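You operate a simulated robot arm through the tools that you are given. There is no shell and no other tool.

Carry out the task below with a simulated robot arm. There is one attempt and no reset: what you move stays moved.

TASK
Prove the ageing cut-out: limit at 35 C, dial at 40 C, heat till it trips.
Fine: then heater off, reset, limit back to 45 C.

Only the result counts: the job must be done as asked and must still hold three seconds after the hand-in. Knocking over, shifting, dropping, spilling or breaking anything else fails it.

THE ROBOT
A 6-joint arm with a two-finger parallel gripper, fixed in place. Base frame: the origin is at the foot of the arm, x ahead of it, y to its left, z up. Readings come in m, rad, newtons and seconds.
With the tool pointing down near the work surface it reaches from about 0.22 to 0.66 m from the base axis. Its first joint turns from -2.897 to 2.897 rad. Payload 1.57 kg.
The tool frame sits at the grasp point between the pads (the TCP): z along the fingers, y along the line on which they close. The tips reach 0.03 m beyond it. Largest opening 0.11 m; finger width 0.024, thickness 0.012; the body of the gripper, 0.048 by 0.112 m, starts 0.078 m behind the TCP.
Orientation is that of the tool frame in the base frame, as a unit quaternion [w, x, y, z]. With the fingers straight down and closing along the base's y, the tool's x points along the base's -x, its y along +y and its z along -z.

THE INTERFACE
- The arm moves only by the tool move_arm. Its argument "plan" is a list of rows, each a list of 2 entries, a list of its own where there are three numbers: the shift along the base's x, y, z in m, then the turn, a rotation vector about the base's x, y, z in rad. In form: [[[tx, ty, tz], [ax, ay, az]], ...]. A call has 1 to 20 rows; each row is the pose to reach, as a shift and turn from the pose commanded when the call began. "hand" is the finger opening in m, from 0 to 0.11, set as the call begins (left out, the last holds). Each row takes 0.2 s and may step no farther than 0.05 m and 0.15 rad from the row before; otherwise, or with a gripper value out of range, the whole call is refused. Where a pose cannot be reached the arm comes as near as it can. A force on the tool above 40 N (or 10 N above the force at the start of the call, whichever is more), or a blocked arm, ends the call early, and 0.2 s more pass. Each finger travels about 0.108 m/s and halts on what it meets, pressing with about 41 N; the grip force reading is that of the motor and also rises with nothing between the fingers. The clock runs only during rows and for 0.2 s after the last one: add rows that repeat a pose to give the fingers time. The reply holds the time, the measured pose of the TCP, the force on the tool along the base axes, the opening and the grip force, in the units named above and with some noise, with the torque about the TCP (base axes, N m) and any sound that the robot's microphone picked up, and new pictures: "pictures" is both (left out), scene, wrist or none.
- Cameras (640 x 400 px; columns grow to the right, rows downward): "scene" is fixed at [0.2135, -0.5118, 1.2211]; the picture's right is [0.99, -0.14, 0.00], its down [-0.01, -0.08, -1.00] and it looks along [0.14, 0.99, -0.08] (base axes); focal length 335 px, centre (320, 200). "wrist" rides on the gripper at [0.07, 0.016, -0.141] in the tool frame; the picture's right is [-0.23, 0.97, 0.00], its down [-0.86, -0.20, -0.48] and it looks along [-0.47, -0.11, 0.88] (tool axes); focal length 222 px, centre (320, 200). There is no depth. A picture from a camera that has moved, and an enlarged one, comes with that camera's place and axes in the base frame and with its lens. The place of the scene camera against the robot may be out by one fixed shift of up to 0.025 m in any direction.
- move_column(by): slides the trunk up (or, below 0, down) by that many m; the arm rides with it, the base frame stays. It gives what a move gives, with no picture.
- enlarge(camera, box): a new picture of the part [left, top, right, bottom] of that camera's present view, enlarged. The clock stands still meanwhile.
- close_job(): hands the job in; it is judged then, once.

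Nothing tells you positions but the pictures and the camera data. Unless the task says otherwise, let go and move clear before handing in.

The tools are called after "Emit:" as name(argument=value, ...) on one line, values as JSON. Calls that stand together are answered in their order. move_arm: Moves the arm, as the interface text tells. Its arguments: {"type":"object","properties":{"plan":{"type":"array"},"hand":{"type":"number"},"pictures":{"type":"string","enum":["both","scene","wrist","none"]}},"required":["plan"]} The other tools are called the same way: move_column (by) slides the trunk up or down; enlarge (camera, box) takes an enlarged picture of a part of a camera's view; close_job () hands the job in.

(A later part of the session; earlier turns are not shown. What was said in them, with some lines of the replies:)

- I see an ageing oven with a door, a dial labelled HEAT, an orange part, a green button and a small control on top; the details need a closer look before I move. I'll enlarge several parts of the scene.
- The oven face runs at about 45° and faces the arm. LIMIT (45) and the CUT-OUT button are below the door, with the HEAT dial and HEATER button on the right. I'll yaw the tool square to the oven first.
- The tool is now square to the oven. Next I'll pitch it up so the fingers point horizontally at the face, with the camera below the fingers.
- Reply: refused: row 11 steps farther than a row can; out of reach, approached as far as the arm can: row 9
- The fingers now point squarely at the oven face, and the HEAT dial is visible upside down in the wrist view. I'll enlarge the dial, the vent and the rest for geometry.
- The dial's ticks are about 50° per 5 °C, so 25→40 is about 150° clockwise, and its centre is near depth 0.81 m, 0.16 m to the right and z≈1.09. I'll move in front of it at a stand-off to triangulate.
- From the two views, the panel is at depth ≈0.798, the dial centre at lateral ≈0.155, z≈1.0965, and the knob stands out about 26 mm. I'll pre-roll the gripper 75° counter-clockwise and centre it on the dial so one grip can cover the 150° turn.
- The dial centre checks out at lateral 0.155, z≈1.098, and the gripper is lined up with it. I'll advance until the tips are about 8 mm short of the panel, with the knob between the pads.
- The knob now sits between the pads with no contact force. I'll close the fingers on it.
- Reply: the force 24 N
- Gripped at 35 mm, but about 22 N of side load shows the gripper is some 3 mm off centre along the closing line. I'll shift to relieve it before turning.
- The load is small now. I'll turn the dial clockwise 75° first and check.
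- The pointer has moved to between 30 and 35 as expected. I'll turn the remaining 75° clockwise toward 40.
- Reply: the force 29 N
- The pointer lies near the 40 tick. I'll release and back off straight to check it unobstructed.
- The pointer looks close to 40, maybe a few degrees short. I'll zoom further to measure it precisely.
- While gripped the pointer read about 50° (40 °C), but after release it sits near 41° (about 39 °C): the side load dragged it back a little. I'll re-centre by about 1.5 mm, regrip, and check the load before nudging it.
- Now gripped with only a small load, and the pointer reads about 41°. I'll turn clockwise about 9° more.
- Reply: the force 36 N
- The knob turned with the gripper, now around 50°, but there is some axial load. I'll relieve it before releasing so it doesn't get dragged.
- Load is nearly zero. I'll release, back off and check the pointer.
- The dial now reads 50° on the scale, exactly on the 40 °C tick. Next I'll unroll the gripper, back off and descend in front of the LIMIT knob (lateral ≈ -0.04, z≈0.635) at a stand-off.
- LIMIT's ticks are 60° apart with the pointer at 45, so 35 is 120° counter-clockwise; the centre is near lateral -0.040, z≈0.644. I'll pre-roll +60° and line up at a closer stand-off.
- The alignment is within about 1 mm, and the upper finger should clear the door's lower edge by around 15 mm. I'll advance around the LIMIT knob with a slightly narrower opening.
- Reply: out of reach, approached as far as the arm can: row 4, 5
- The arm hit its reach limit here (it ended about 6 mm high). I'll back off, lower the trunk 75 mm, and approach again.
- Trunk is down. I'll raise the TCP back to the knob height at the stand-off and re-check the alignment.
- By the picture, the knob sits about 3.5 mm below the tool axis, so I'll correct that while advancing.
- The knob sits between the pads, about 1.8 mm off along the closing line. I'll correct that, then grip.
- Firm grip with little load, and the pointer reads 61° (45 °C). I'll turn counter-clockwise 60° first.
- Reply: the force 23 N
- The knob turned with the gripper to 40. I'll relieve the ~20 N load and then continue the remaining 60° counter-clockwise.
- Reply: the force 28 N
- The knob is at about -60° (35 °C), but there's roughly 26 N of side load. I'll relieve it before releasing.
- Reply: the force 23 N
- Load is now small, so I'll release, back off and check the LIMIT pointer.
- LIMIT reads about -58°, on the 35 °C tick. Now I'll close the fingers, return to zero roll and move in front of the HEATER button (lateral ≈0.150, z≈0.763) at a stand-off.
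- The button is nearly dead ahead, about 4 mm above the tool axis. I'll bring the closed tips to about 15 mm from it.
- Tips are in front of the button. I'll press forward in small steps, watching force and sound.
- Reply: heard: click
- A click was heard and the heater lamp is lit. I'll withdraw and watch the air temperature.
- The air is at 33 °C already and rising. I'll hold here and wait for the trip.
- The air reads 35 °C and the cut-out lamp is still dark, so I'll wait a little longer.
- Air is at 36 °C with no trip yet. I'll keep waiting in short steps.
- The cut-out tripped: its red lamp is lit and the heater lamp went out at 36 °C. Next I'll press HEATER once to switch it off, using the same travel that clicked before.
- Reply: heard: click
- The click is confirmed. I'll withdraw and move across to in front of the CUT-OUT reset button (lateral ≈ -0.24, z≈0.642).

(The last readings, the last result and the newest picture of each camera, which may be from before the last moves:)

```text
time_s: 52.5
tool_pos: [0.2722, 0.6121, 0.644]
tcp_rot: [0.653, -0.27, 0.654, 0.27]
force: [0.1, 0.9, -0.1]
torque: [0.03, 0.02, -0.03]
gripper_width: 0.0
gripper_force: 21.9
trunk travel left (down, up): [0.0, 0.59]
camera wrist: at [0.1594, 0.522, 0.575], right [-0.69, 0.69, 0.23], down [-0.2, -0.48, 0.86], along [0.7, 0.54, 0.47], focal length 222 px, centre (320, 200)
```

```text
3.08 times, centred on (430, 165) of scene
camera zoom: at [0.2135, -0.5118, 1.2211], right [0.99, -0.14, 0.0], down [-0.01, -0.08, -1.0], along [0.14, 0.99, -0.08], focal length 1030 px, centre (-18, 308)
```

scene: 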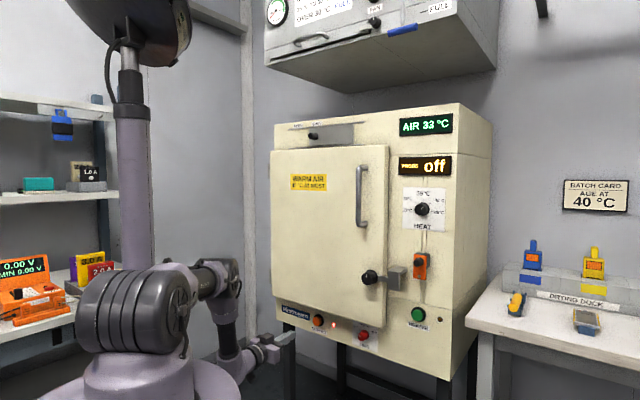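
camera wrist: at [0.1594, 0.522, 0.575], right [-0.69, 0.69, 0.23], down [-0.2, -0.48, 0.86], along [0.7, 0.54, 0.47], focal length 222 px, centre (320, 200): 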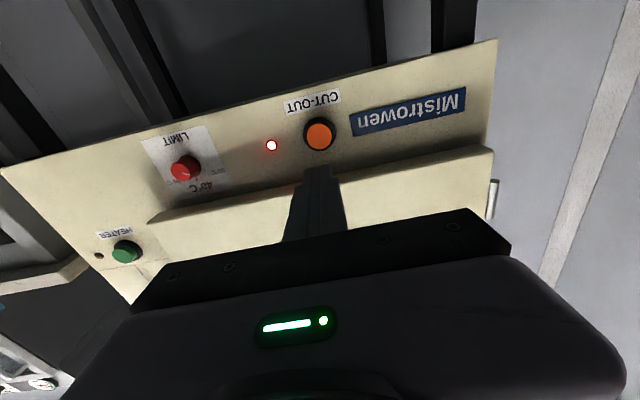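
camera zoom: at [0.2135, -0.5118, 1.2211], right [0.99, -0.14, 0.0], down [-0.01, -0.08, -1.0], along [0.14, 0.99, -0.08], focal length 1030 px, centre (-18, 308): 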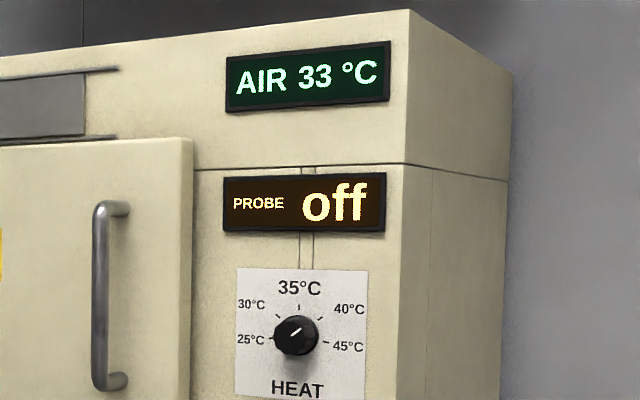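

Air has cooled to 33 °C and the button is almost dead ahead, 4 mm low. I'll advance and press the CUT-OUT button in small steps.

Emit:
move_arm(plan=[[[0.0307, 0.0293, -0.002], [0, 0, 0]], [[0.0637, 0.0623, -0.004], [0, 0, 0]], [[0.0837, 0.0823, -0.004], [0, 0, 0]], [[0.0877, 0.0863, -0.004], [0, 0, 0]], [[0.0907, 0.0893, -0.004], [0, 0, 0]], [[0.0922, 0.0908, -0.004], [0, 0, 0]], [[0.0937, 0.0923, -0.004], [0, 0, 0]], [[0.0949, 0.0935, -0.004], [0, 0, 0]]])

Emit:
enlarge(camera="scene", box=[270, 290, 460, 380])

```text
time_s: 54.3
tool_pos: [0.3626, 0.7017, 0.6398]
tcp_rot: [0.654, -0.27, 0.653, 0.271]
force: [0.2, -1.0, 0.2]
torque: [0.01, 0.0, -0.02]
gripper_width: 0.0
gripper_force: 21.0
out of reach, approached as far as the arm can: row 5, 6, 7, 8
trunk travel left (down, up): [0.0, 0.59]
camera wrist: at [0.2504, 0.6123, 0.5707], right [-0.69, 0.69, 0.23], down [-0.2, -0.48, 0.86], along [0.7, 0.54, 0.47], focal length 222 px, centre (320, 200)
```

scene: 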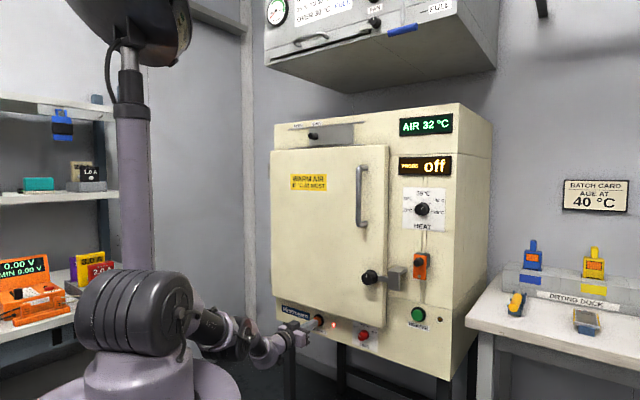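
wrist: 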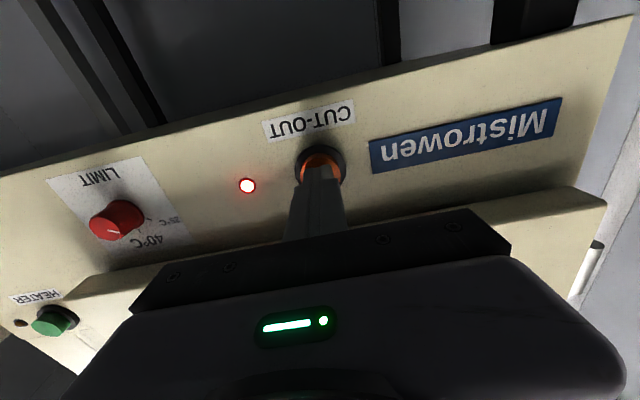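

```text
3.37 times, centred on (365, 335) of scene
camera zoom: at [0.2135, -0.5118, 1.2211], right [0.99, -0.14, 0.0], down [-0.01, -0.08, -1.0], along [0.14, 0.99, -0.08], focal length 1128 px, centre (168, -255)
```

zoom: 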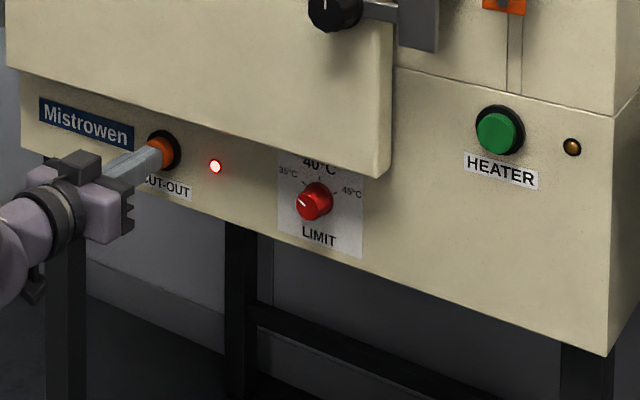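

The arm reached its limit about 1 cm short of the button. I'll back off a little and pitch the tool down about 16° (with a slight yaw) so the wrist sits nearer the shoulder, which gains reach.

Emit:
move_arm(plan=[[[-0.018, -0.018, 0.001], [0, 0, 0]], [[-0.036, -0.036, 0.002], [-0.05, 0.05, 0.03]], [[-0.036, -0.036, 0.003], [-0.1, 0.1, 0.06]], [[-0.036, -0.036, 0.004], [-0.15, 0.15, 0.09]], [[-0.0345, -0.0375, 0.004], [-0.2, 0.2, 0.12]], [[-0.0345, -0.0375, 0.004], [-0.2, 0.2, 0.12]]])

Emit:
enlarge(camera="wrist", box=[240, 60, 400, 180])

```text
time_s: 55.7
tool_pos: [0.3278, 0.6633, 0.6453]
tcp_rot: [0.537, -0.345, 0.721, 0.269]
force: [0.8, 0.1, -0.5]
torque: [-0.02, 0.0, 0.0]
gripper_width: 0.0001
gripper_force: 21.1
trunk travel left (down, up): [0.0, 0.59]
camera wrist: at [0.2173, 0.5515, 0.6182], right [-0.72, 0.65, 0.24], down [0.03, -0.31, 0.95], along [0.69, 0.7, 0.2], focal length 222 px, centre (320, 200)
```

scene: 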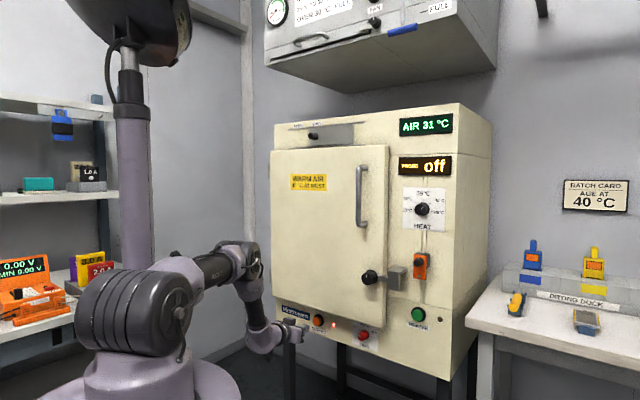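
wrist: 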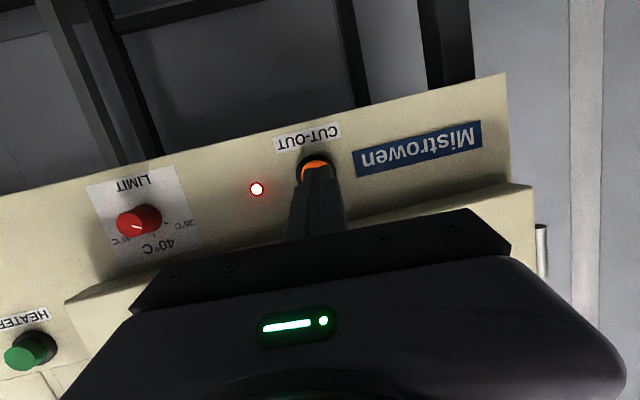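

```text
3.33 times, centred on (320, 120) of wrist
camera zoom: at [0.2173, 0.5515, 0.6182], right [-0.72, 0.65, 0.24], down [0.03, -0.31, 0.95], along [0.69, 0.7, 0.2], focal length 740 px, centre (320, 467)
```

zoom: 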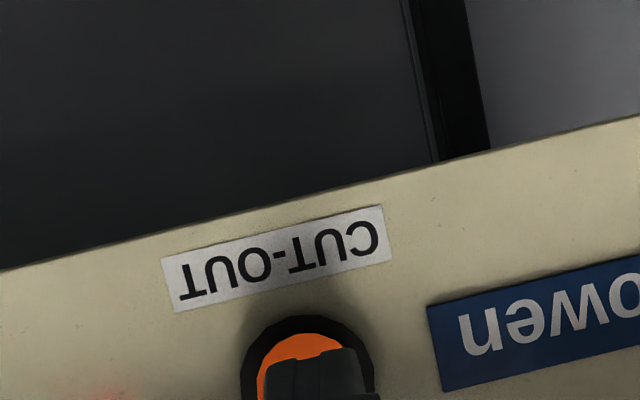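

The button is in line with the tips. I'll advance along the panel normal in small steps until it clicks.

Emit:
move_arm(plan=[[[0.0177, 0.0177, 0], [0, 0, 0]], [[0.0318, 0.0318, 0], [0, 0, 0]], [[0.0345, 0.0345, 0], [0, 0, 0]], [[0.0366, 0.0366, 0], [0, 0, 0]], [[0.038, 0.038, 0], [0, 0, 0]], [[0.0394, 0.0394, 0], [0, 0, 0]], [[0.0406, 0.0406, 0], [0, 0, 0]]], pictures="wrist")

Emit:
enlarge(camera="scene", box=[270, 290, 460, 380])

```text
time_s: 57.3
tool_pos: [0.3677, 0.7022, 0.645]
tcp_rot: [0.537, -0.346, 0.721, 0.269]
force: [-8.3, -6.2, 1.3]
torque: [0.01, -0.04, -0.02]
gripper_width: 0.0003
gripper_force: 21.4
trunk travel left (down, up): [0.0, 0.59]
heard: click
camera wrist: at [0.2577, 0.5911, 0.6188], right [-0.72, 0.65, 0.23], down [0.03, -0.31, 0.95], along [0.69, 0.7, 0.2], focal length 222 px, centre (320, 200)
```

wrist: 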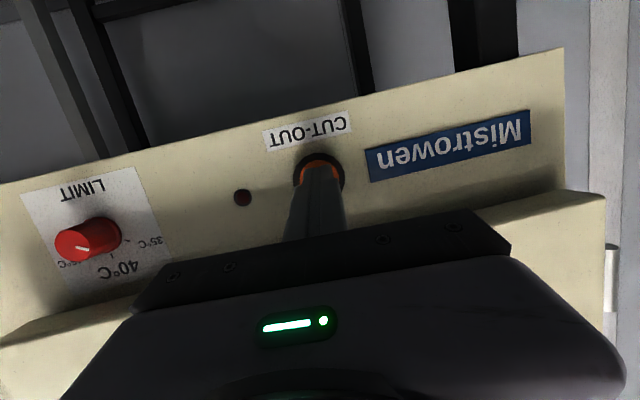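

```text
3.37 times, centred on (365, 335) of scene
camera zoom: at [0.2135, -0.5118, 1.2211], right [0.99, -0.14, 0.0], down [-0.01, -0.08, -1.0], along [0.14, 0.99, -0.08], focal length 1128 px, centre (168, -255)
```

zoom: 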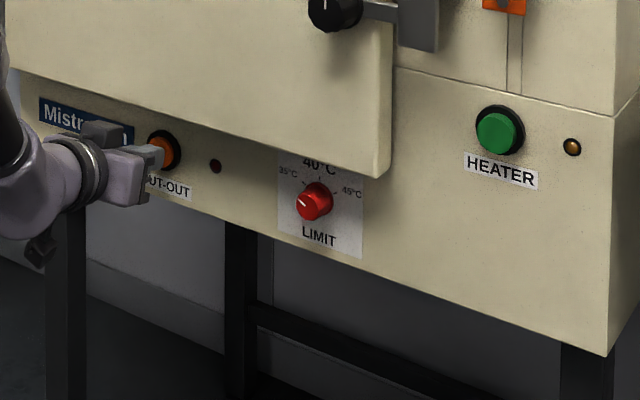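

The cut-out lamp went out, the heater lamp stays off, and the click was heard: reset is done. I'll withdraw, undo the tilt and move back in front of the LIMIT knob.

Emit:
move_arm(plan=[[[-0.03, -0.03, 0], [0, 0, 0]], [[-0.06, -0.06, 0], [0, 0, 0]], [[-0.07, -0.07, 0], [0.05, -0.05, -0.03]], [[-0.0352, -0.1048, 0], [0.1, -0.1, -0.06]], [[-0.0004, -0.1396, 0], [0.15, -0.15, -0.09]], [[0.0344, -0.1744, 0], [0.2, -0.2, -0.12]], [[0.0692, -0.2092, -0.001], [0.2, -0.2, -0.12]], [[0.0692, -0.2092, -0.001], [0.2, -0.2, -0.12]]])

```text
time_s: 59.1
tool_pos: [0.4387, 0.4968, 0.6404]
tcp_rot: [0.653, -0.27, 0.653, 0.27]
force: [0.5, -0.4, 0.5]
torque: [0.01, -0.01, -0.01]
gripper_width: 0.0
gripper_force: 21.1
trunk travel left (down, up): [0.0, 0.59]
camera wrist: at [0.3273, 0.4077, 0.5715], right [-0.69, 0.69, 0.23], down [-0.2, -0.48, 0.85], along [0.7, 0.54, 0.47], focal length 222 px, centre (320, 200)
```

scene: 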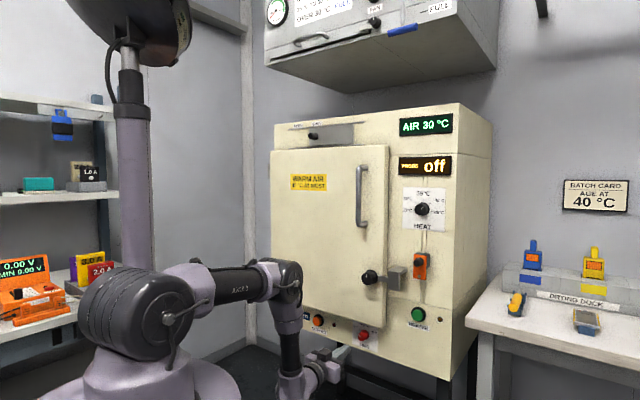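
wrist: 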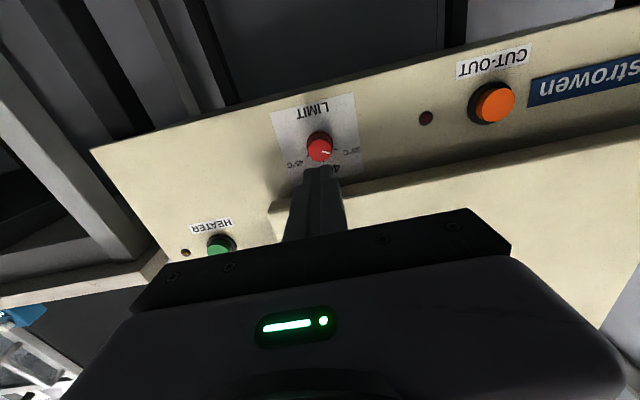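

I'm in front of LIMIT again. I'll roll to -60° with the fingers open, so the grip matches the pointer at 35.

Emit:
move_arm(plan=[[[-0.02, -0.02, 0], [-0.09256, -0.09256, 0]], [[-0.028, -0.03, 0], [-0.18512, -0.18512, 0]], [[-0.028, -0.03, 0], [-0.27768, -0.27768, 0]], [[-0.028, -0.03, 0], [-0.37024, -0.37024, 0]], [[-0.028, -0.03, 0], [-0.4628, -0.4628, 0]], [[-0.028, -0.03, 0], [-0.55536, -0.55536, 0]], [[-0.028, -0.03, 0], [-0.64792, -0.64792, 0]], [[-0.028, -0.03, 0], [-0.74048, -0.74048, 0]], [[-0.028, -0.03, 0], [-0.74048, -0.74048, 0]]], hand=0.05, pictures="wrist")

Emit:
enlarge(camera="wrist", box=[250, 60, 390, 200])

```text
time_s: 61.1
tool_pos: [0.4089, 0.464, 0.6438]
tcp_rot: [0.701, -0.562, 0.43, -0.093]
force: [0.4, 0.0, -0.7]
torque: [-0.02, 0.01, -0.02]
gripper_width: 0.0501
gripper_force: 0.0
trunk travel left (down, up): [0.0, 0.59]
camera wrist: at [0.3452, 0.3279, 0.5949], right [-0.48, 0.48, -0.73], down [-0.79, 0.12, 0.6], along [0.37, 0.87, 0.33], focal length 222 px, centre (320, 200)
```

wrist: 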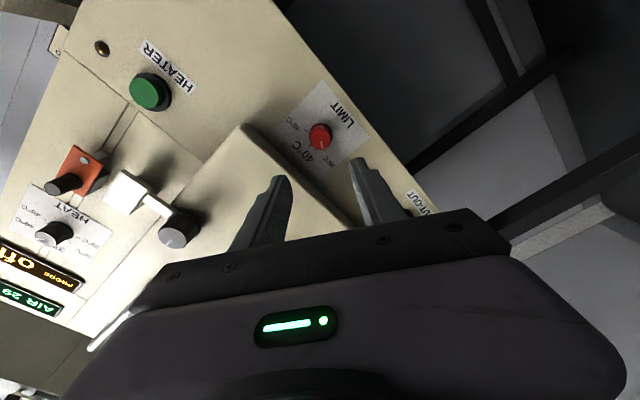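

```text
2.86 times, centred on (320, 130) of wrist
camera zoom: at [0.3452, 0.3279, 0.5949], right [-0.48, 0.48, -0.73], down [-0.79, 0.12, 0.6], along [0.37, 0.87, 0.33], focal length 635 px, centre (320, 400)
```

zoom: 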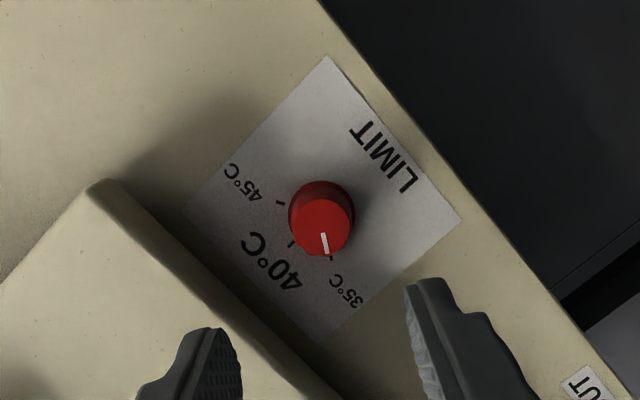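

Alignment looks within about 1 mm. I'll advance around the knob.

Emit:
move_arm(plan=[[[0.03, 0.03, 0], [0, 0, 0]], [[0.06, 0.06, 0], [0, 0, 0]], [[0.085, 0.085, 0], [0, 0, 0]], [[0.1037, 0.1037, 0], [0, 0, 0]], [[0.1037, 0.1037, 0], [0, 0, 0]]], pictures="none")

Emit:
enlarge(camera="wrist", box=[250, 100, 390, 240])

```text
time_s: 62.3
tool_pos: [0.5145, 0.5691, 0.6433]
tcp_rot: [0.701, -0.561, 0.43, -0.093]
force: [0.8, -1.1, -0.3]
torque: [0.01, 0.01, -0.02]
gripper_width: 0.0501
gripper_force: 0.1
trunk travel left (down, up): [0.0, 0.59]
```

```text
2.86 times, centred on (320, 170) of wrist
camera zoom: at [0.4505, 0.4319, 0.5947], right [-0.48, 0.48, -0.73], down [-0.79, 0.12, 0.6], along [0.37, 0.87, 0.33], focal length 635 px, centre (320, 286)
```

zoom: 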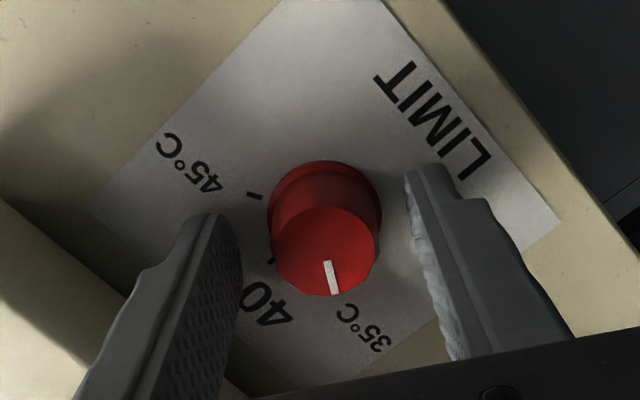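

Well centred. I'll grip the knob.

Emit:
move_arm(plan=[[[0, 0, 0], [0, 0, 0]], [[0, 0, 0], [0, 0, 0]], [[0, 0, 0], [0, 0, 0]]], hand=0, pictures="none")

Emit:
enlarge(camera="wrist", box=[280, 120, 360, 220])

```text
time_s: 63.1
tool_pos: [0.5128, 0.5701, 0.6431]
tcp_rot: [0.701, -0.561, 0.43, -0.092]
force: [-4.5, 3.6, -9.3]
torque: [0.26, -0.22, 0.09]
gripper_width: 0.03
gripper_force: 38.8
trunk travel left (down, up): [0.0, 0.59]
```

```text
4.00 times, centred on (320, 170) of wrist
camera zoom: at [0.4499, 0.4321, 0.5939], right [-0.48, 0.48, -0.73], down [-0.79, 0.12, 0.6], along [0.37, 0.87, 0.33], focal length 888 px, centre (320, 320)
```

zoom: 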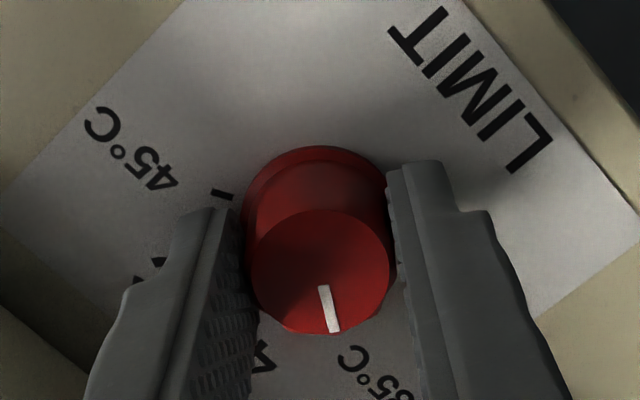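

Gripped with a small load. I'll turn clockwise 60°, then check the load.

Emit:
move_arm(plan=[[[0, 0, 0], [0.09256, 0.09256, 0]], [[0, 0, 0], [0.18512, 0.18512, 0]], [[0, 0, 0], [0.27768, 0.27768, 0]], [[0, 0, 0], [0.37024, 0.37024, 0]], [[0, 0, 0], [0.4628, 0.4628, 0]], [[0, 0, 0], [0.55536, 0.55536, 0]], [[0, 0, 0], [0.64792, 0.64792, 0]], [[0, 0, 0], [0.74048, 0.74048, 0]]], pictures="none")

```text
time_s: 64.9
tool_pos: [0.5143, 0.57, 0.6422]
tcp_rot: [0.652, -0.271, 0.654, 0.272]
force: [-6.3, 13.7, -16.3]
torque: [0.32, -0.35, -0.1]
gripper_width: 0.0298
gripper_force: 38.9
trunk travel left (down, up): [0.0, 0.59]
```

Emit:
move_arm(plan=[[[-0.001, 0.001, -0.0016], [0, 0, 0]], [[-0.001, 0.001, -0.0016], [0, 0, 0]]], pictures="none")

Emit:
move_arm(plan=[[[0, 0, 0], [0.09256, 0.09256, 0]], [[0, 0, 0], [0.18512, 0.18512, 0]], [[0, 0, 0], [0.27768, 0.27768, 0]], [[0, 0, 0], [0.37024, 0.37024, 0]], [[0, 0, 0], [0.4628, 0.4628, 0]], [[0, 0, 0], [0.55536, 0.55536, 0]], [[0, 0, 0], [0.64792, 0.64792, 0]], [[0, 0, 0], [0.74048, 0.74048, 0]], [[0, 0, 0], [0.74048, 0.74048, 0]]], pictures="none")

Emit:
enlarge(camera="wrist", box=[280, 120, 360, 220])

```text
time_s: 65.5
tool_pos: [0.5135, 0.5683, 0.6407]
tcp_rot: [0.654, -0.27, 0.653, 0.27]
force: [3.8, 12.5, -4.8]
torque: [-0.4, 0.42, 0.63]
gripper_width: 0.0296
gripper_force: 39.3
trunk travel left (down, up): [0.0, 0.59]
```

```text
time_s: 67.5
tool_pos: [0.5125, 0.5702, 0.6407]
tcp_rot: [0.431, 0.093, 0.7, 0.561]
force: [25.7, 18.6, 10.3]
torque: [-0.08, 0.14, -0.37]
gripper_width: 0.0298
gripper_force: 39.6
trunk travel left (down, up): [0.0, 0.59]
```

```text
4.00 times, centred on (320, 170) of wrist
camera zoom: at [0.3635, 0.5177, 0.6217], right [-0.2, 0.2, 0.96], down [0.26, -0.93, 0.25], along [0.94, 0.3, 0.14], focal length 888 px, centre (320, 320)
```

zoom: 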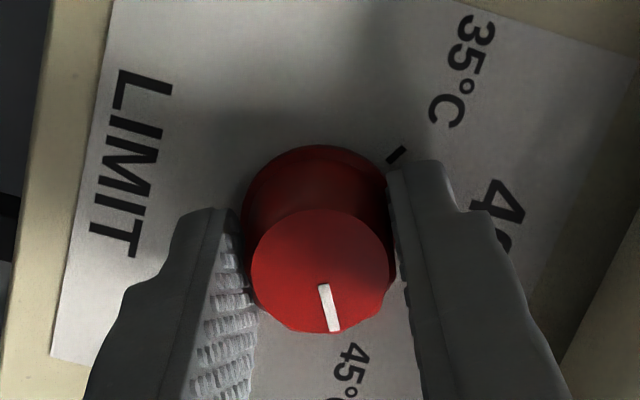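

The pointer reads about 60° (45 °C), with a ~31 N axial load. I'll relieve that before letting go.

Emit:
move_arm(plan=[[[0.0019, 0.0014, 0.001], [0, 0, 0]], [[0.0019, 0.0014, 0.001], [0, 0, 0]]], pictures="none")

```text
time_s: 68.1
tool_pos: [0.5113, 0.5693, 0.6411]
tcp_rot: [0.43, 0.092, 0.702, 0.56]
force: [1.1, -10.0, 8.4]
torque: [0.64, -0.65, -0.24]
gripper_width: 0.0294
gripper_force: 39.1
trunk travel left (down, up): [0.0, 0.59]
```

Emit:
move_arm(plan=[[[0.0005, -0.0005, 0.0005], [0, 0, 0]], [[0.0005, -0.0005, 0.0005], [0, 0, 0]]], pictures="none")

```text
time_s: 68.7
tool_pos: [0.5127, 0.5698, 0.6425]
tcp_rot: [0.429, 0.093, 0.702, 0.56]
force: [-8.5, -11.4, -2.6]
torque: [0.16, -0.2, 0.11]
gripper_width: 0.0297
gripper_force: 39.3
trunk travel left (down, up): [0.0, 0.59]
```

The load is small and mostly axial now. I'll release, back off and check the pointer.

Emit:
move_arm(plan=[[[0, 0, 0], [0, 0, 0]], [[0, 0, 0], [0, 0, 0]], [[-0.03, -0.03, 0], [0, 0, 0]], [[-0.06, -0.06, 0], [0, 0, 0]], [[-0.09, -0.09, 0], [0, 0, 0]], [[-0.1, -0.1, 0], [0, 0, 0]]], hand=0.055)

Emit:
enlarge(camera="wrist", box=[290, 100, 350, 170])

Emit:
enlarge(camera="scene", box=[340, 310, 390, 360])

```text
time_s: 70.1
tool_pos: [0.4141, 0.4705, 0.6436]
tcp_rot: [0.431, 0.092, 0.701, 0.561]
force: [-0.2, 0.5, 0.3]
torque: [0.0, -0.01, -0.01]
gripper_width: 0.0552
gripper_force: 0.1
trunk travel left (down, up): [0.0, 0.59]
camera wrist: at [0.2658, 0.4193, 0.6228], right [-0.21, 0.2, 0.96], down [0.26, -0.93, 0.25], along [0.94, 0.3, 0.14], focal length 222 px, centre (320, 200)
```

scene: 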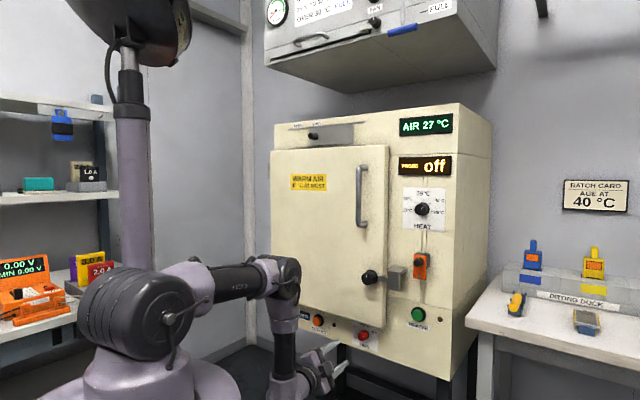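
wrist: 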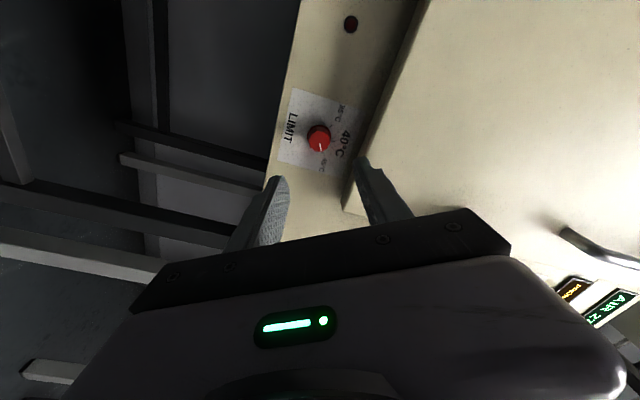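

```text
5.71 times, centred on (320, 135) of wrist
camera zoom: at [0.2658, 0.4193, 0.6228], right [-0.21, 0.2, 0.96], down [0.26, -0.93, 0.25], along [0.94, 0.3, 0.14], focal length 1269 px, centre (320, 571)
```

zoom: 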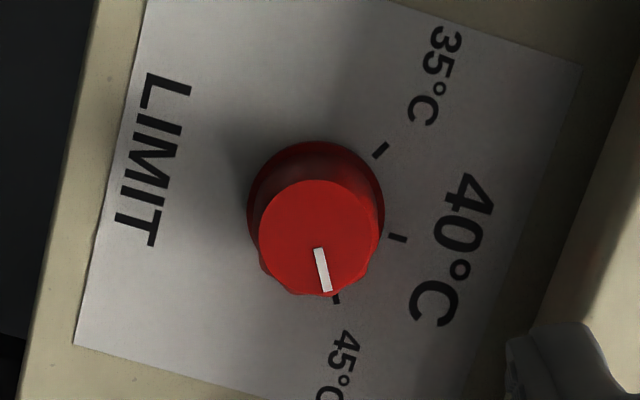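

```text
8.00 times, centred on (365, 335) of scene
camera zoom: at [0.2135, -0.5118, 1.2211], right [0.99, -0.14, 0.0], down [-0.01, -0.08, -1.0], along [0.14, 0.99, -0.08], focal length 2679 px, centre (-40, -880)
```

zoom: 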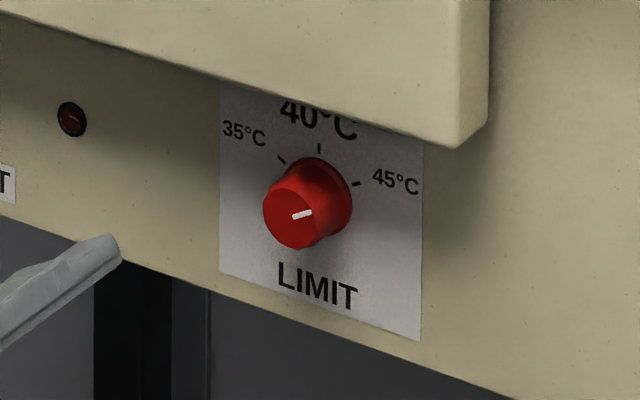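

LIMIT reads about 61°, on the 45 °C tick. I'll check the lamps and dial once more and move further clear.

Emit:
move_arm(plan=[[[-0.03, -0.03, 0], [0, 0, 0]], [[-0.055, -0.055, 0], [0, 0, 0]], [[-0.055, -0.055, 0], [0, 0, 0]]], pictures="scene")

Emit:
enlarge(camera="scene", box=[270, 290, 460, 380])

Emit:
enlarge(camera="scene", box=[380, 100, 480, 230])

Emit:
enlarge(camera="scene", box=[408, 190, 440, 222])

```text
time_s: 70.9
tool_pos: [0.3627, 0.4133, 0.6423]
tcp_rot: [0.43, 0.093, 0.701, 0.561]
force: [-0.5, 0.2, 0.8]
torque: [0.0, 0.0, 0.01]
gripper_width: 0.055
gripper_force: 0.1
trunk travel left (down, up): [0.0, 0.59]
```

scene: 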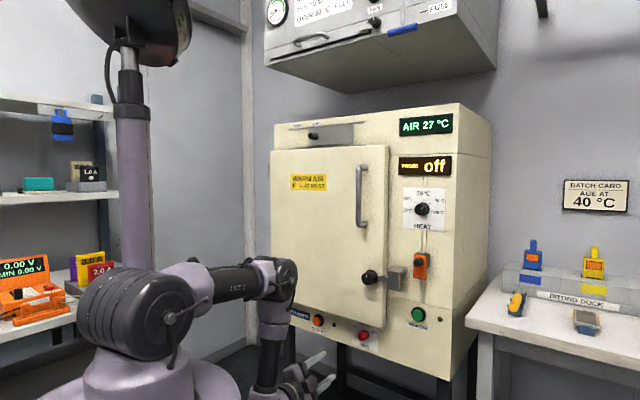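

```text
3.37 times, centred on (365, 335) of scene
camera zoom: at [0.2135, -0.5118, 1.2211], right [0.99, -0.14, 0.0], down [-0.01, -0.08, -1.0], along [0.14, 0.99, -0.08], focal length 1128 px, centre (168, -255)
```

zoom: 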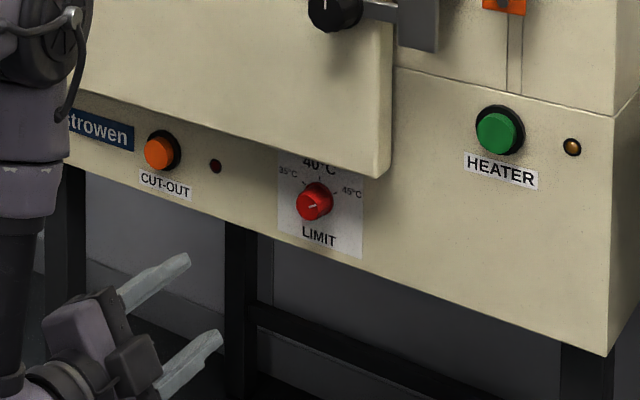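

```text
3.08 times, centred on (430, 165) of scene
camera zoom: at [0.2135, -0.5118, 1.2211], right [0.99, -0.14, 0.0], down [-0.01, -0.08, -1.0], along [0.14, 0.99, -0.08], focal length 1030 px, centre (-18, 308)
```

zoom: 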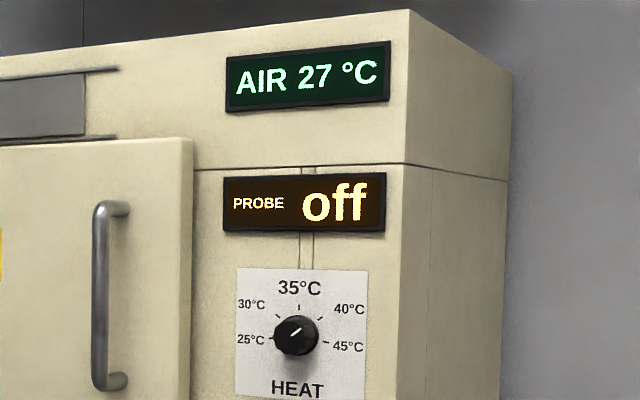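

```text
12.50 times, centred on (424, 206) of scene
camera zoom: at [0.2135, -0.5118, 1.2211], right [0.99, -0.14, 0.0], down [-0.01, -0.08, -1.0], along [0.14, 0.99, -0.08], focal length 4185 px, centre (-980, 125)
```

zoom: 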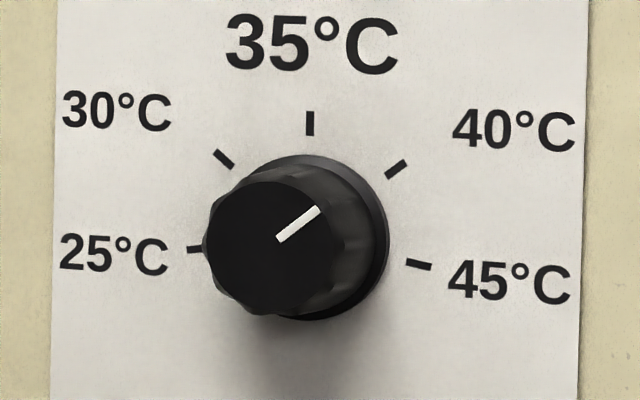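

The cut-out tripped at 36 °C with the limit at 35 and the dial at 40. The heater and cut-out lamps are now both out, the air has fallen to 27 °C, the limit is back at 45, the dial still reads 40, and the arm is clear. I'm handing the job in.

Emit:
close_job()

```text
The job is handed in.
```

The cut-out works: with the limit at 35 °C and the dial at 40 °C, it tripped when the air display read 36 °C. Its red lamp lit and the heater lamp went out.

- **Heater:** switched off after the trip. Its lamp stayed dark after the reset, and the air had cooled to 27 °C by the end.
- **Cut-out:** reset on one press, with its red lamp out.
- **Limit:** back at 45 °C, with the pointer within about 2° of the tick.
- **Dial:** left at 40 °C, since you didn't ask for it to go back.

The arm was clear of the oven at hand-in, and I saw nothing else disturbed.
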